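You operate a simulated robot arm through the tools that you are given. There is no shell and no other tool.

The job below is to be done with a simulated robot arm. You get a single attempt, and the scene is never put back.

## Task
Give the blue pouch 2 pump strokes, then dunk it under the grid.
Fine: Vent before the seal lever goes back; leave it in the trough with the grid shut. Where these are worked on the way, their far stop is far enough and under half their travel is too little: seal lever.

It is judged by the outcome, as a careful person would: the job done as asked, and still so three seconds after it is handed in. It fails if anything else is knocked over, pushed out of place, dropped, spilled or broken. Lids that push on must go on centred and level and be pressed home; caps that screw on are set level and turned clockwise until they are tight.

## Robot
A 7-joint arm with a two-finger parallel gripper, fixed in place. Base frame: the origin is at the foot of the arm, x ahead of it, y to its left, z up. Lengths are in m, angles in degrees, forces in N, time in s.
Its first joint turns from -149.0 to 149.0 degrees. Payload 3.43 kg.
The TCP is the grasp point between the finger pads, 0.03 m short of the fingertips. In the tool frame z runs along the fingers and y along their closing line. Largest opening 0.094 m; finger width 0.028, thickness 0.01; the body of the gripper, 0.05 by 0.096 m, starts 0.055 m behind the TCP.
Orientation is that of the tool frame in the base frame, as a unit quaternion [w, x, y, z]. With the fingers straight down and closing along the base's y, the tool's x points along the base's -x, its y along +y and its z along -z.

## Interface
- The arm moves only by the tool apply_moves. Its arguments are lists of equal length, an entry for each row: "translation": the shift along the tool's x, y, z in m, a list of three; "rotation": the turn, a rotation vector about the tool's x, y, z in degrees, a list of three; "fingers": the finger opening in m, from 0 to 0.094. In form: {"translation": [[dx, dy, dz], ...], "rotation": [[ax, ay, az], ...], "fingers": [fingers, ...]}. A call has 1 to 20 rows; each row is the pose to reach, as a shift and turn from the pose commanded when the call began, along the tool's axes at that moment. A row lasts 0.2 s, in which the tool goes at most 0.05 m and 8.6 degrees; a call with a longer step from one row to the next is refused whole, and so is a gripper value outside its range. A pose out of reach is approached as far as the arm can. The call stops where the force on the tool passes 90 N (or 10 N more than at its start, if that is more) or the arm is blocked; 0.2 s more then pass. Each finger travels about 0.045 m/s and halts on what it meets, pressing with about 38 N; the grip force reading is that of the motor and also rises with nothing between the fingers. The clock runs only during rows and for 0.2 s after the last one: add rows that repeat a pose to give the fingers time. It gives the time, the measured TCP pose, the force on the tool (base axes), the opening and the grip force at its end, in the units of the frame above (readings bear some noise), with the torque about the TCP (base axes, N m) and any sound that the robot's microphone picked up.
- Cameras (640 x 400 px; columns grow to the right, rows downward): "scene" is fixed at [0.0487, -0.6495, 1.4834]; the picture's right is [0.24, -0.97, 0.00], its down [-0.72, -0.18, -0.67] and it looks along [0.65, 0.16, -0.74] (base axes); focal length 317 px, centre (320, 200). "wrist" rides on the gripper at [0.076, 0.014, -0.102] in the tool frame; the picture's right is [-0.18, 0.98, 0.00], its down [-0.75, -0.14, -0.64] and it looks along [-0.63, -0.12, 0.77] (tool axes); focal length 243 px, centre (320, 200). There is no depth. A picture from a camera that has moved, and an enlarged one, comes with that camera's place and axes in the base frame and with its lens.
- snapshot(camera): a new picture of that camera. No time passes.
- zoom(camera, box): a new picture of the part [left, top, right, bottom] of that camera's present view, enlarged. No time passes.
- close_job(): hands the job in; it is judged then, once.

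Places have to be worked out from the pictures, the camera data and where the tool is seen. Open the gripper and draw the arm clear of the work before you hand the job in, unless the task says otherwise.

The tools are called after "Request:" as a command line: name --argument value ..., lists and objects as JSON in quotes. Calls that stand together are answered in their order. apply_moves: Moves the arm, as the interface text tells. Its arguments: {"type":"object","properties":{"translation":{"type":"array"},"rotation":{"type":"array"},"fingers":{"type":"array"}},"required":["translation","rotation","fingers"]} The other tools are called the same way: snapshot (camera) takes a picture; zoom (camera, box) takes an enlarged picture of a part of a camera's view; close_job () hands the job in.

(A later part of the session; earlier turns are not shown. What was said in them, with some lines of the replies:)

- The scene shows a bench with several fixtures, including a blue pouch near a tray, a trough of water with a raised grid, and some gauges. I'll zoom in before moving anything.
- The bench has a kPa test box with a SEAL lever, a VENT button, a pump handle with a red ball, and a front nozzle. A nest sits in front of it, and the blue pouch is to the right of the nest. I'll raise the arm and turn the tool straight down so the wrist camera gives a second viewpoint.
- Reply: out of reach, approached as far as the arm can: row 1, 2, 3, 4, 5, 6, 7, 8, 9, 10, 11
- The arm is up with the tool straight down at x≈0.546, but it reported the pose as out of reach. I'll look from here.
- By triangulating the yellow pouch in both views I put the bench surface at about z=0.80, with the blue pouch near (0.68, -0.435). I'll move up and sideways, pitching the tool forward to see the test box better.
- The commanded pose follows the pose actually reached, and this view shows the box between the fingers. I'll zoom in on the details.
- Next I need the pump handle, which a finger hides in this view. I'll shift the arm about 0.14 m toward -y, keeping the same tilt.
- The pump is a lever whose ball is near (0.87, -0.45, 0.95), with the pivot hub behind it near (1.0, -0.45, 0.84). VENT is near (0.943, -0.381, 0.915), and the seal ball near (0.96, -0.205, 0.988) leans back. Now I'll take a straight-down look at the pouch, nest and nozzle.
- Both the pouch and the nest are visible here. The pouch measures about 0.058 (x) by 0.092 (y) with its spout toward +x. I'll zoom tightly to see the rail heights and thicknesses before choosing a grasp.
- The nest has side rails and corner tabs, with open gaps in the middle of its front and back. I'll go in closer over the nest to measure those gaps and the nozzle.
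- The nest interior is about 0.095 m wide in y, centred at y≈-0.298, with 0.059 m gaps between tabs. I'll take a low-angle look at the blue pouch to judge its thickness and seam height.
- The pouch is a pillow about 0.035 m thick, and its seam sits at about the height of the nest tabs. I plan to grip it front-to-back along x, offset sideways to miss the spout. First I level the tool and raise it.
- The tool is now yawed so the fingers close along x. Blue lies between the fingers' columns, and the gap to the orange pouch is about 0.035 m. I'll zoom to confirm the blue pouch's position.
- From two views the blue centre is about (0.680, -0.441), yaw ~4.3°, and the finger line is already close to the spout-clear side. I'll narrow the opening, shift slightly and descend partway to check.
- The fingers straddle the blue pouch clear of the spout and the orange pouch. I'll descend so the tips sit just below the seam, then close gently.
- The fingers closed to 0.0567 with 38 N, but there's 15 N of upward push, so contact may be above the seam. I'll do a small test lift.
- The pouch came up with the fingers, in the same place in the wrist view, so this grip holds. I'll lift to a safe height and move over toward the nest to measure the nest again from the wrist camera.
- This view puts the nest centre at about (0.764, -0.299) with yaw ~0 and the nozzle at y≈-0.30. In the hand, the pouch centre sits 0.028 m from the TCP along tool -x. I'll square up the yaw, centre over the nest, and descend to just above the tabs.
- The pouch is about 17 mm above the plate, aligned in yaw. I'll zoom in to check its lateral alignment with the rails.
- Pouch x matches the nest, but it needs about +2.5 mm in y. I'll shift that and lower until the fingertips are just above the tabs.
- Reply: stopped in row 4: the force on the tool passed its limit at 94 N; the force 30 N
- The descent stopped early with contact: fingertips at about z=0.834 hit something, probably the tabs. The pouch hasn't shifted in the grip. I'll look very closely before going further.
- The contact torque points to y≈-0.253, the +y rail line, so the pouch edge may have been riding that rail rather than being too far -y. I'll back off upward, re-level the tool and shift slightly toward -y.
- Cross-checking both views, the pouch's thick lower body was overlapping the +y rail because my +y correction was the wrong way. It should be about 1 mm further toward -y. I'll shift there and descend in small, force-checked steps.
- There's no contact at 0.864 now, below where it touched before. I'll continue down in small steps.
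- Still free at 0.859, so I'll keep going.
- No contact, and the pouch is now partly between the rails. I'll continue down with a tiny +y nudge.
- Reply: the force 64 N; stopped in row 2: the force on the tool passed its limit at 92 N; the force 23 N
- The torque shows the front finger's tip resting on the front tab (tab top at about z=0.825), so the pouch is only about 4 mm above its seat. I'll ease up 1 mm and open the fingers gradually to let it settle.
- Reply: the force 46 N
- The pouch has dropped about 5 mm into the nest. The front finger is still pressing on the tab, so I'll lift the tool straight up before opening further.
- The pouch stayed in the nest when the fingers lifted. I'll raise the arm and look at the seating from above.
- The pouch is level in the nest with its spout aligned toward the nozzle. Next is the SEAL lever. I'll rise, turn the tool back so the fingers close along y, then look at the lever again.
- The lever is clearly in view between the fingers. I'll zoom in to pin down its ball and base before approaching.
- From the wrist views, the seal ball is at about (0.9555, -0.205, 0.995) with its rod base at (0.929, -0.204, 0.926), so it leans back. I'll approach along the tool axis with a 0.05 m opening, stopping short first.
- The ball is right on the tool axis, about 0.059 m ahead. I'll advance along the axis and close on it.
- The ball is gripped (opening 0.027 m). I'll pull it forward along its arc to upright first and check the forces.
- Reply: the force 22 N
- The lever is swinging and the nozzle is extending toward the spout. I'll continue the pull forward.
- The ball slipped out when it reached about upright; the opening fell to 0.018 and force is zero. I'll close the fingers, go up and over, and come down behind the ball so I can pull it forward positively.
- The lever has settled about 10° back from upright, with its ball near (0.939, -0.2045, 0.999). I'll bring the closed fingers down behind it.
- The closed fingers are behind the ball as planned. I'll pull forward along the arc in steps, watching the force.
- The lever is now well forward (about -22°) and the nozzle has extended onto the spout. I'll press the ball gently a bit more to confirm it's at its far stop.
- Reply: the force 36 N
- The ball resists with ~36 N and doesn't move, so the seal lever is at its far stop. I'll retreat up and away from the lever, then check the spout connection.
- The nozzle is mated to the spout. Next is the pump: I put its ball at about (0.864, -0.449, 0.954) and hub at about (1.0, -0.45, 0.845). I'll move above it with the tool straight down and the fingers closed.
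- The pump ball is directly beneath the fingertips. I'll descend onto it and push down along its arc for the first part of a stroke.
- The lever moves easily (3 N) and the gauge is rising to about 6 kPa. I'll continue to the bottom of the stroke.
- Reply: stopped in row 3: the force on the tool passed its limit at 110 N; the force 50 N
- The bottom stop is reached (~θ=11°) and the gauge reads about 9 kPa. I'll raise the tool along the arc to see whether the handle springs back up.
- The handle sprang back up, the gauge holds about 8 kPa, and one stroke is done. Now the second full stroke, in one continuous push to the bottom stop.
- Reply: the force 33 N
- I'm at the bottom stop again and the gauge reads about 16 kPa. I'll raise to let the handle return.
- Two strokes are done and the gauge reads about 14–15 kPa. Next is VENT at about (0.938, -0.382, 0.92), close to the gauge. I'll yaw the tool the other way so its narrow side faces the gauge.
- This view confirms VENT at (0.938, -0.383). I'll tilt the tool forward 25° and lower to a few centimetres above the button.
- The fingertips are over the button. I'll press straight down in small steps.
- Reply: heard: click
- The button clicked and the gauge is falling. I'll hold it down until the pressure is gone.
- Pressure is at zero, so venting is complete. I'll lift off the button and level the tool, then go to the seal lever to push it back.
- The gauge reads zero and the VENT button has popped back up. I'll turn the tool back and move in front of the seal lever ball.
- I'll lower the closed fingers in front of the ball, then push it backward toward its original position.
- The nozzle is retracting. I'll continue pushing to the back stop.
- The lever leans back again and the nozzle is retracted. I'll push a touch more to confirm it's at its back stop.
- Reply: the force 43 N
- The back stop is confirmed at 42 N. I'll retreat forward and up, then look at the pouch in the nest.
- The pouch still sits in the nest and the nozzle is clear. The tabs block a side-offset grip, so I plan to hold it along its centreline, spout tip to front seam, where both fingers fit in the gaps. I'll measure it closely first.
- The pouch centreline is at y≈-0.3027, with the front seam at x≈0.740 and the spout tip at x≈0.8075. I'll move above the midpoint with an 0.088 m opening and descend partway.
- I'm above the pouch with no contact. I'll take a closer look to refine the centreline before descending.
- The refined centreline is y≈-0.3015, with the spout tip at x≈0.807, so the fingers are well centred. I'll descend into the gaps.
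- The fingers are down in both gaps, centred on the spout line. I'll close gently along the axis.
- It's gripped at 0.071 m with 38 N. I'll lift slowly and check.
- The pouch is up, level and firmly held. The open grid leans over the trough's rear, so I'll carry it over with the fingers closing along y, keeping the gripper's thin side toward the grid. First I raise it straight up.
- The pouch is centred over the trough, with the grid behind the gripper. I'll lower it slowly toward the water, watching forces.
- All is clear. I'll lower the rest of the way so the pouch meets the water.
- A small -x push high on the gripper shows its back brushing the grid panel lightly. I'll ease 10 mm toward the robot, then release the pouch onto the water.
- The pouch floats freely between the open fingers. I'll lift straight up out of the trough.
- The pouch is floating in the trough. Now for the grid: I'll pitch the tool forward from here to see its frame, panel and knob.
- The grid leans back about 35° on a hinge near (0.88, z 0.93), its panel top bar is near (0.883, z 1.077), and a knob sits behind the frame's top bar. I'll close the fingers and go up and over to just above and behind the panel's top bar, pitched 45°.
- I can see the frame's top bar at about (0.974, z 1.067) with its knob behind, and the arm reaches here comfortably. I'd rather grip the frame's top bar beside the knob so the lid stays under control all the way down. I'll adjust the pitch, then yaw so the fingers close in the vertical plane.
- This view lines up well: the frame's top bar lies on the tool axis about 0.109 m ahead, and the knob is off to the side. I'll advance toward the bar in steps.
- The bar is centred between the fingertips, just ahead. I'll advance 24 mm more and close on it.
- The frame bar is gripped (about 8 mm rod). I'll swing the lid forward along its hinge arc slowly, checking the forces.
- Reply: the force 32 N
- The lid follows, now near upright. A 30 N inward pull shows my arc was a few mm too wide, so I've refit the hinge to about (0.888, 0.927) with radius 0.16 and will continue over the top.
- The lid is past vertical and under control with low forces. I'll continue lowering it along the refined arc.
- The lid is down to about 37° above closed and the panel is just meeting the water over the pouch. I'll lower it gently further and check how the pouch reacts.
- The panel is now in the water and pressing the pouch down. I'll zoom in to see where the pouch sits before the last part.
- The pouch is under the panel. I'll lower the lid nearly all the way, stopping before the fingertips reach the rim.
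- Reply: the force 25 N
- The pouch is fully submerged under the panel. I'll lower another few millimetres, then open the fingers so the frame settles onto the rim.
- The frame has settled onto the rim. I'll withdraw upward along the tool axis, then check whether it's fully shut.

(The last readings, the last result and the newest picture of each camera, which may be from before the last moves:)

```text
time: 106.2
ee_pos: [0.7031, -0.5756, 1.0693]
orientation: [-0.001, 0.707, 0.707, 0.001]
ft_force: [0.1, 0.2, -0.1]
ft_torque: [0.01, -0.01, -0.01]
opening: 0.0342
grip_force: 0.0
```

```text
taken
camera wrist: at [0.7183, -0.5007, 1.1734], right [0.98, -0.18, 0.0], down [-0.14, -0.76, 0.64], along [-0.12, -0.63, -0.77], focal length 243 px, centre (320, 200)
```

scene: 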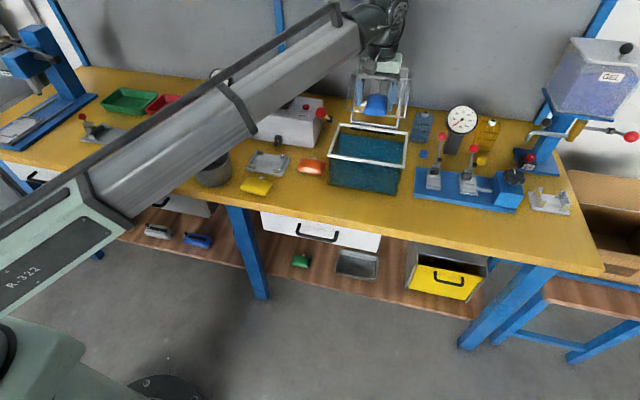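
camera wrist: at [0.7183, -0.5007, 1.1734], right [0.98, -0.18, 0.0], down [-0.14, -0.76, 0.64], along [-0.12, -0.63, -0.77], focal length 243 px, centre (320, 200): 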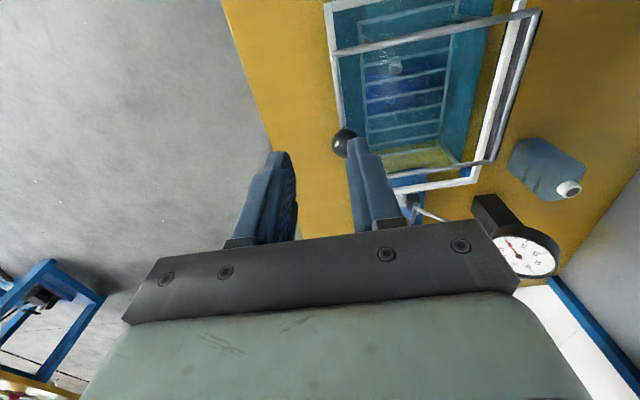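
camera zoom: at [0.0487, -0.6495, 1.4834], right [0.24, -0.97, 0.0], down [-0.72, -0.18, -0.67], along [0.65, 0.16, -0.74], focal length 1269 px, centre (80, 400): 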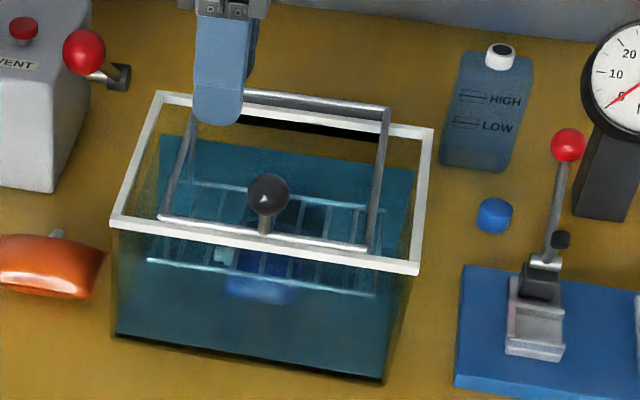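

The front bar still sits about 1 cm above the rim, so the lid isn't fully shut. I'll close the fingers and press down on the knob at about (0.720, -0.611), whose top is near z≈0.97.

Request:
apply_moves --translation '[[-0.018, 0.009, 0], [-0.0354, 0.018, 0], [-0.0354, 0.018, 0.02], [-0.0354, 0.018, 0.045], [-0.0354, 0.018, 0.06], [-0.0354, 0.018, 0.068]]' --rotation '[[0, 0, 0], [0, 0, 0], [0, 0, 0], [0, 0, 0], [0, 0, 0], [0, 0, 0]]' --fingers '[0.015, 0.0, 0.0, 0.0, 0.0, 0.0]'

Request:
zoom --camera "scene" --box '[335, 100, 425, 200]'

Request:
snapshot --camera "wrist"

```text
time: 107.6
ee_pos: [0.7202, -0.6117, 1.0046]
orientation: [0.0, 0.707, 0.707, 0.001]
ft_force: [-0.7, -1.1, 18.7]
ft_torque: [-0.04, 0.01, 0.11]
opening: 0.0002
grip_force: 32.7
```

```text
4.00 times, centred on (380, 150) of scene
camera zoom: at [0.0487, -0.6495, 1.4834], right [0.24, -0.97, 0.0], down [-0.72, -0.18, -0.67], along [0.65, 0.16, -0.74], focal length 1269 px, centre (80, 400)
```

zoom: 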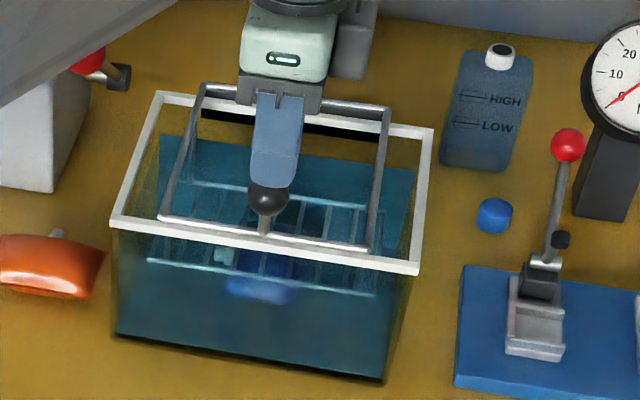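

```text
taken
camera wrist: at [0.7349, -0.5355, 1.1071], right [0.98, -0.18, 0.0], down [-0.14, -0.75, 0.64], along [-0.12, -0.63, -0.77], focal length 243 px, centre (320, 200)
```

wrist: 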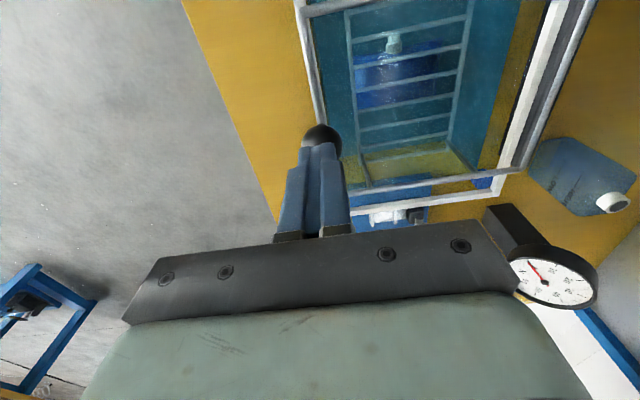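

The knob resists with 19 N and nothing moved. I'll press slightly harder to see whether the lid is already at its stop.

Request:
apply_moves --translation '[[0, 0, 0.0015], [0, 0, 0.003], [0, 0, 0.004], [0, 0, 0.004]]' --rotation '[[0, 0, 0], [0, 0, 0], [0, 0, 0], [0, 0, 0]]' --fingers '[0.0, 0.0, 0.0, 0.0]'

Request:
zoom --camera "scene" --box '[345, 130, 415, 190]'

```text
time: 108.6
ee_pos: [0.7208, -0.6112, 1.0027]
orientation: [0.004, 0.708, 0.706, 0.002]
ft_force: [3.7, -10.0, 77.7]
ft_torque: [-0.23, -0.22, 0.13]
opening: 0.0
grip_force: 33.2
```

```text
6.67 times, centred on (380, 160) of scene
camera zoom: at [0.0487, -0.6495, 1.4834], right [0.24, -0.97, 0.0], down [-0.72, -0.18, -0.67], along [0.65, 0.16, -0.74], focal length 2114 px, centre (-80, 467)
```

zoom: 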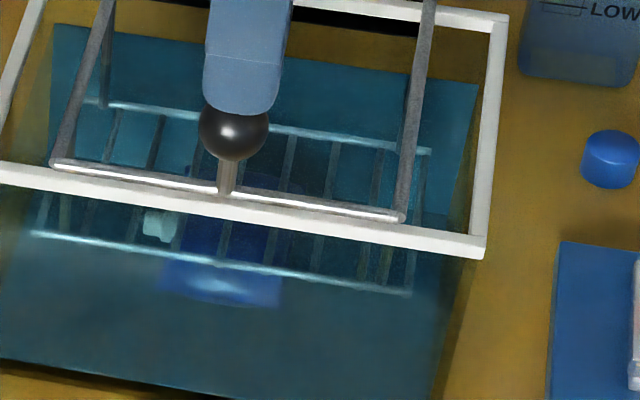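

The lid holds firm at 78 N without moving and the frame is level with its hinge, so it's shut against its stop. I'll lift off and take a low-angle look at the closed grid to be sure.

Request:
apply_moves --translation '[[0, 0, -0.02], [0, -0.02, -0.06], [0, -0.05, -0.1], [0, -0.08, -0.14], [0, -0.1, -0.16], [0, -0.1, -0.16]]' --rotation '[[0, 0, 0], [0, 0, 0], [0, 0, 0], [0, 0, 0], [0, 0, 0], [0, 0, 0]]' --fingers '[0.0, 0.0, 0.0, 0.0, 0.0, 0.0]'

Request:
zoom --camera "scene" --box '[335, 110, 425, 200]'

Request:
snapshot --camera "scene"

```text
time: 110.0
ee_pos: [0.6198, -0.6118, 1.156]
orientation: [-0.002, 0.707, 0.707, 0.001]
ft_force: [0.7, 0.6, -0.3]
ft_torque: [-0.02, -0.01, 0.04]
opening: 0.0
grip_force: 32.9
```

```text
4.44 times, centred on (380, 155) of scene
camera zoom: at [0.0487, -0.6495, 1.4834], right [0.24, -0.97, 0.0], down [-0.72, -0.18, -0.67], along [0.65, 0.16, -0.74], focal length 1410 px, centre (53, 400)
```

zoom: 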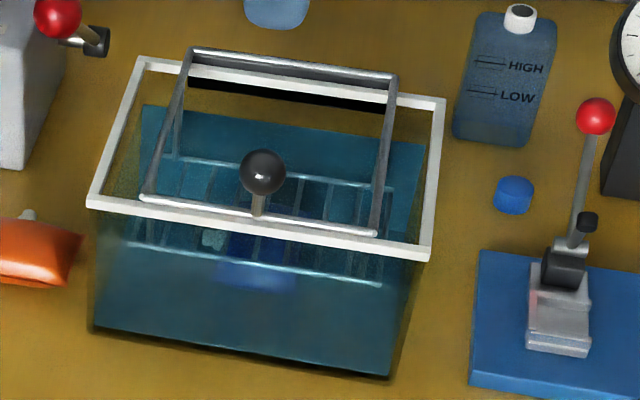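

```text
taken
```

scene: 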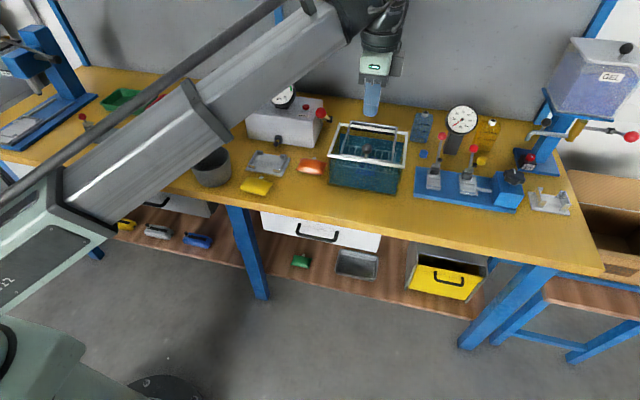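

The grid looks level and the pouch is under it. For a final check I'll turn the wrist camera to look through the trough's front glass from low down.

Request:
apply_moves --translation '[[0, 0, 0], [0, 0, 0], [0, 0, 0], [0, 0, 0], [0, 0, 0], [0, 0, 0], [0, 0, 0], [0, 0, 0], [0, 0, 0], [0, 0, 0], [0, 0, 0]]' --rotation '[[0, 0, -8.2], [0, 0, -16.4], [0, 0, -24.6], [0, 0, -32.8], [0, 0, -41], [0, 0, -49.2], [0, 0, -57.4], [0, 0, -65.6], [0, 0, -73.8], [0, 0, -82], [0, 0, -90]]' --fingers '[0.0, 0.02, 0.04, 0.06, 0.08, 0.094, 0.094, 0.094, 0.094, 0.094, 0.094]'

Request:
apply_moves --translation '[[0.005, 0, 0.02], [0.01, 0, 0.045], [0.02, 0, 0.075], [0.03, 0, 0.105], [0.04, 0, 0.135], [0.05, 0, 0.165], [0.06, 0, 0.19], [0.06, 0, 0.19]]' --rotation '[[0, -6.5, 0], [0, -13, 0], [0, -19.5, 0], [0, -26, 0], [0, -32.5, 0], [0, -39, 0], [0, -45, 0], [0, -45, 0]]' --fingers '[0.094, 0.094, 0.094, 0.094, 0.094, 0.094, 0.094, 0.094]'

Request:
snapshot --camera "wrist"

Request:
zoom --camera "wrist" --box '[230, 60, 430, 200]'

```text
time: 112.4
ee_pos: [0.6211, -0.6115, 1.1579]
orientation: [0.001, -0.001, 1.0, 0.002]
ft_force: [0.2, -0.1, 0.4]
ft_torque: [0.0, 0.01, 0.02]
opening: 0.0938
grip_force: 0.2
```

```text
time: 114.2
ee_pos: [0.5591, -0.6095, 0.9655]
orientation: [0.384, 0.001, 0.923, 0.001]
ft_force: [-0.6, -0.4, -0.1]
ft_torque: [0.0, -0.01, 0.0]
opening: 0.0941
grip_force: 0.1
```

```text
taken
camera wrist: at [0.4333, -0.5963, 0.9847], right [0.13, 0.98, 0.13], down [0.08, -0.14, 0.99], along [0.99, -0.12, -0.09], focal length 243 px, centre (320, 200)
```

wrist: 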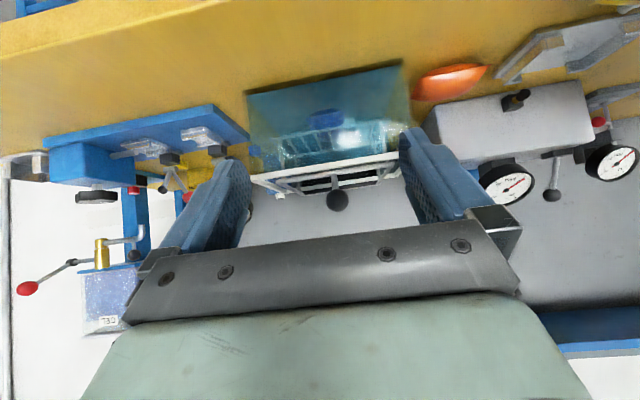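

```text
2.86 times, centred on (330, 130) of wrist
camera zoom: at [0.4333, -0.5963, 0.9847], right [0.13, 0.98, 0.13], down [0.08, -0.14, 0.99], along [0.99, -0.12, -0.09], focal length 693 px, centre (291, 400)
```

zoom: 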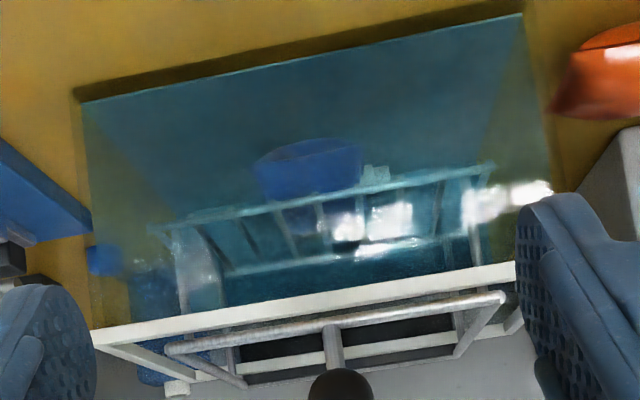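

Through the glass, the pouch sits submerged beneath the grid panel and the frame lies along the rim. I'll draw the arm up and away with the gripper open, then check everything a last time.

Request:
apply_moves --translation '[[0, 0.02, -0.04], [0, 0.05, -0.08], [0, 0.09, -0.11], [0, 0.13, -0.13], [0, 0.17, -0.14], [0, 0.17, -0.14], [0, 0.17, -0.14], [0, 0.17, -0.14], [0, 0.17, -0.14], [0, 0.17, -0.14]]' --rotation '[[0, 4, 0], [0, 8, 0], [0, 14, 0], [0, 20, 0], [0, 25, 0], [0, 25, 0], [0, 25, 0], [0, 25, 0], [0, 25, 0], [0, 25, 0]]' --fingers '[0.094, 0.094, 0.094, 0.094, 0.094, 0.094, 0.094, 0.094, 0.094, 0.094]'

Request:
snapshot --camera "scene"

Request:
zoom --camera "scene" --box '[320, 100, 430, 200]'

Request:
zoom --camera "scene" --box '[200, 60, 340, 200]'

```text
time: 116.4
ee_pos: [0.4621, -0.4398, 1.0675]
orientation: [0.173, 0.001, 0.985, 0.001]
ft_force: [0.2, 0.1, -1.0]
ft_torque: [-0.03, 0.02, 0.0]
opening: 0.0942
grip_force: 0.0
```

```text
taken
```

scene: 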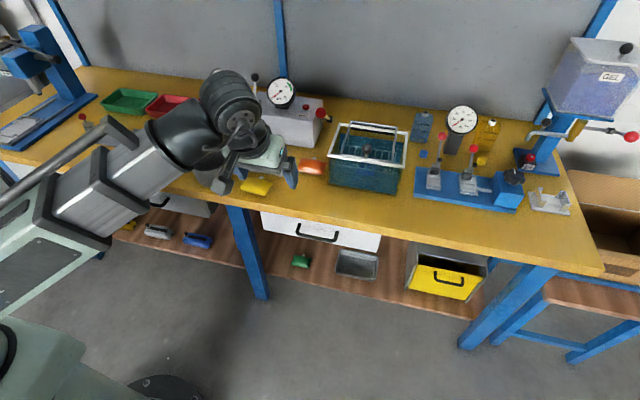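

```text
4.00 times, centred on (375, 150) of scene
camera zoom: at [0.0487, -0.6495, 1.4834], right [0.24, -0.97, 0.0], down [-0.72, -0.18, -0.67], along [0.65, 0.16, -0.74], focal length 1269 px, centre (100, 400)
```

zoom: 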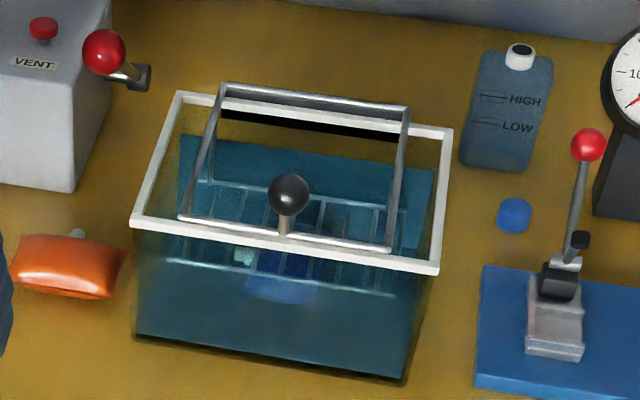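

```text
2.86 times, centred on (270, 130) of scene
camera zoom: at [0.0487, -0.6495, 1.4834], right [0.24, -0.97, 0.0], down [-0.72, -0.18, -0.67], along [0.65, 0.16, -0.74], focal length 906 px, centre (463, 400)
```

zoom: 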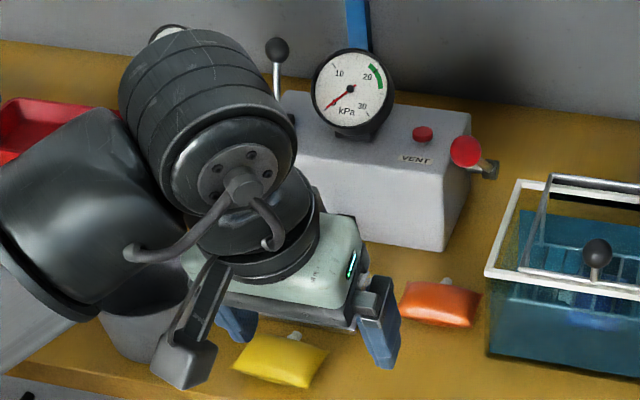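

The grid stays shut and the pouch stays under it after the arm left. I'll retract a bit higher so I can confirm the nest and its neighbours are undisturbed.

Request:
apply_moves --translation '[[0, 0.03, -0.035], [0, 0.06, -0.07], [0, 0.1, -0.1], [0, 0.14, -0.12], [0, 0.18, -0.13], [0, 0.22, -0.13], [0, 0.26, -0.13], [0, 0.3, -0.13], [0, 0.3, -0.13]]' --rotation '[[0, 0, 0], [0, 0, 0], [0, 0, 0], [0, 0, 0], [0, 0, 0], [0, 0, 0], [0, 0, 0], [0, 0, 0], [0, 0, 0]]' --fingers '[0.094, 0.094, 0.094, 0.094, 0.094, 0.094, 0.094, 0.094, 0.094]'

Request:
snapshot --camera "scene"

Request:
zoom --camera "scene" --box '[200, 90, 420, 220]'

```text
time: 118.2
ee_pos: [0.4512, -0.171, 1.1711]
orientation: [0.183, -0.007, 0.983, -0.005]
ft_force: [12.5, 0.8, -7.7]
ft_torque: [-0.29, 0.14, -0.4]
opening: 0.0942
grip_force: 0.0
out of reach, approached as far as the arm can: row 5, 6, 7, 8
stopped in row 8: the force on the tool passed its limit at 107 N (the readings are from after the stop); the commanded pose is now the measured one
```

```text
taken
```

scene: 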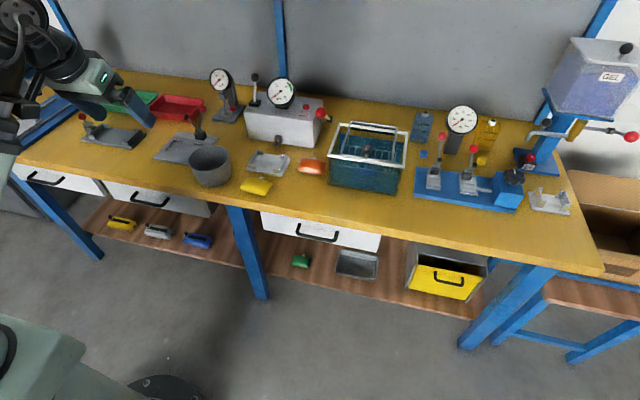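

```text
2.91 times, centred on (310, 155) of scene
camera zoom: at [0.0487, -0.6495, 1.4834], right [0.24, -0.97, 0.0], down [-0.72, -0.18, -0.67], along [0.65, 0.16, -0.74], focal length 923 px, centre (349, 331)
```

zoom: 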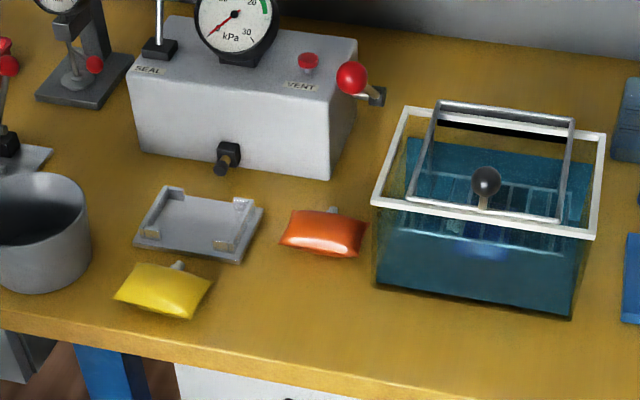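

Everything on the bench is in place, but my retraction went too close in and the gripper pressed against the arm itself. I'll ease back outward to relieve that, staying high above the bench.

Request:
apply_moves --translation '[[-0.03, -0.01, 0.01], [-0.065, -0.02, 0.022], [-0.1, -0.03, 0.03], [-0.135, -0.04, 0.03], [-0.135, -0.04, 0.03]]' --rotation '[[0, 0, 0], [0, 0, 0], [0, 0, 0], [0, 0, 0], [0, 0, 0]]' --fingers '[0.094, 0.094, 0.094, 0.094, 0.094]'

Request:
snapshot --camera "scene"

Request:
snapshot --camera "wrist"

```text
time: 119.3
ee_pos: [0.5886, -0.2093, 1.1906]
orientation: [0.183, -0.007, 0.983, -0.004]
ft_force: [0.4, 0.4, -0.6]
ft_torque: [0.0, 0.0, 0.0]
opening: 0.094
grip_force: 0.0
```

```text
taken
```

scene: 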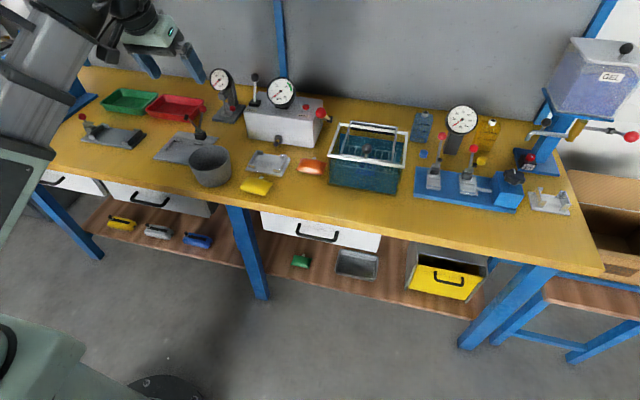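

```text
taken
camera wrist: at [0.4806, -0.1963, 1.2599], right [0.16, 0.99, 0.05], down [0.47, -0.13, 0.87], along [0.87, -0.11, -0.49], focal length 243 px, centre (320, 200)
```

wrist: 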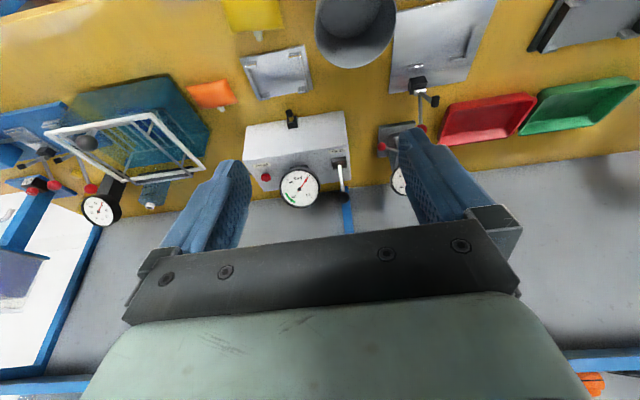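

Forces are zero, the gripper is open and the arm is clear above the bench. One last zoom on the trough and test box before I hand in.

Request:
zoom --camera "scene" --box '[325, 110, 415, 195]'

Request:
zoom --camera "scene" --box '[80, 60, 340, 200]'

```text
4.71 times, centred on (370, 152) of scene
camera zoom: at [0.0487, -0.6495, 1.4834], right [0.24, -0.97, 0.0], down [-0.72, -0.18, -0.67], along [0.65, 0.16, -0.74], focal length 1492 px, centre (85, 424)
```

zoom: 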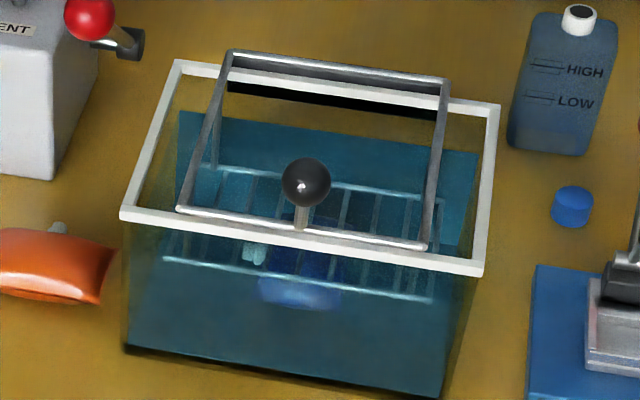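

```text
2.46 times, centred on (210, 130) of scene
camera zoom: at [0.0487, -0.6495, 1.4834], right [0.24, -0.97, 0.0], down [-0.72, -0.18, -0.67], along [0.65, 0.16, -0.74], focal length 781 px, centre (591, 372)
```

zoom: 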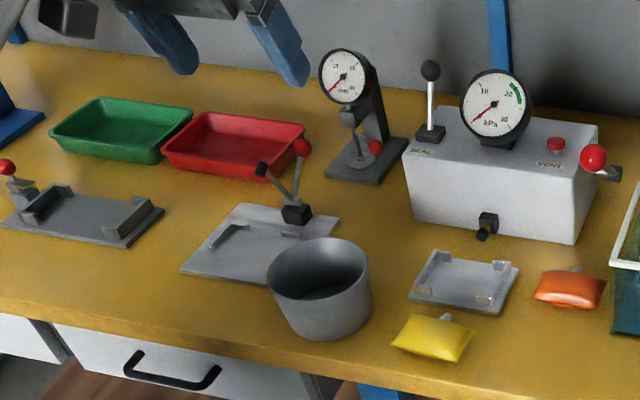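

The blue pouch sits submerged under the shut grid. The pressure is vented to zero, the seal lever is back at its stop, the pump handle is up, and the rest of the bench is undisturbed. I'm handing the job in.

Request:
close_job

```text
The job is handed in.
```

The blue pouch got its 2 pump strokes and is now submerged in the trough under the shut grid. The job is handed in, but no verdict came back.

- **Seal and pump:** I set the pouch in the nest and pulled the seal lever to its far stop. I then gave two full pump strokes, each down to the bottom stop. The gauge settled at about 14–15 kPa.
- **Vent, then unseal:** I held VENT until the gauge read zero. Only then did I push the seal lever back to its stop.
- **Dunk:** I carried the pouch to the trough and swung the grid down over it. I then pressed the knob with about 78 N and the lid did not move, so I took it as shut. The frame sits about level, a few millimetres above the rim.

Three contacts along the way were harder than intended:
- **Nest:** the first try at seating the pouch touched the nest with about 94 N. A later try pressed a fingertip on a tab with about 92 N.
- **Grid:** the gripper lightly brushed the open grid while placing the pouch.
- **Own arm:** during the final retraction the gripper pressed against the robot's own arm, about 107 N, until I backed it off.

In the last pictures the nest, the other pouches and the nearby fixtures were all where they started. The gripper was open and the arm clear above the bench.
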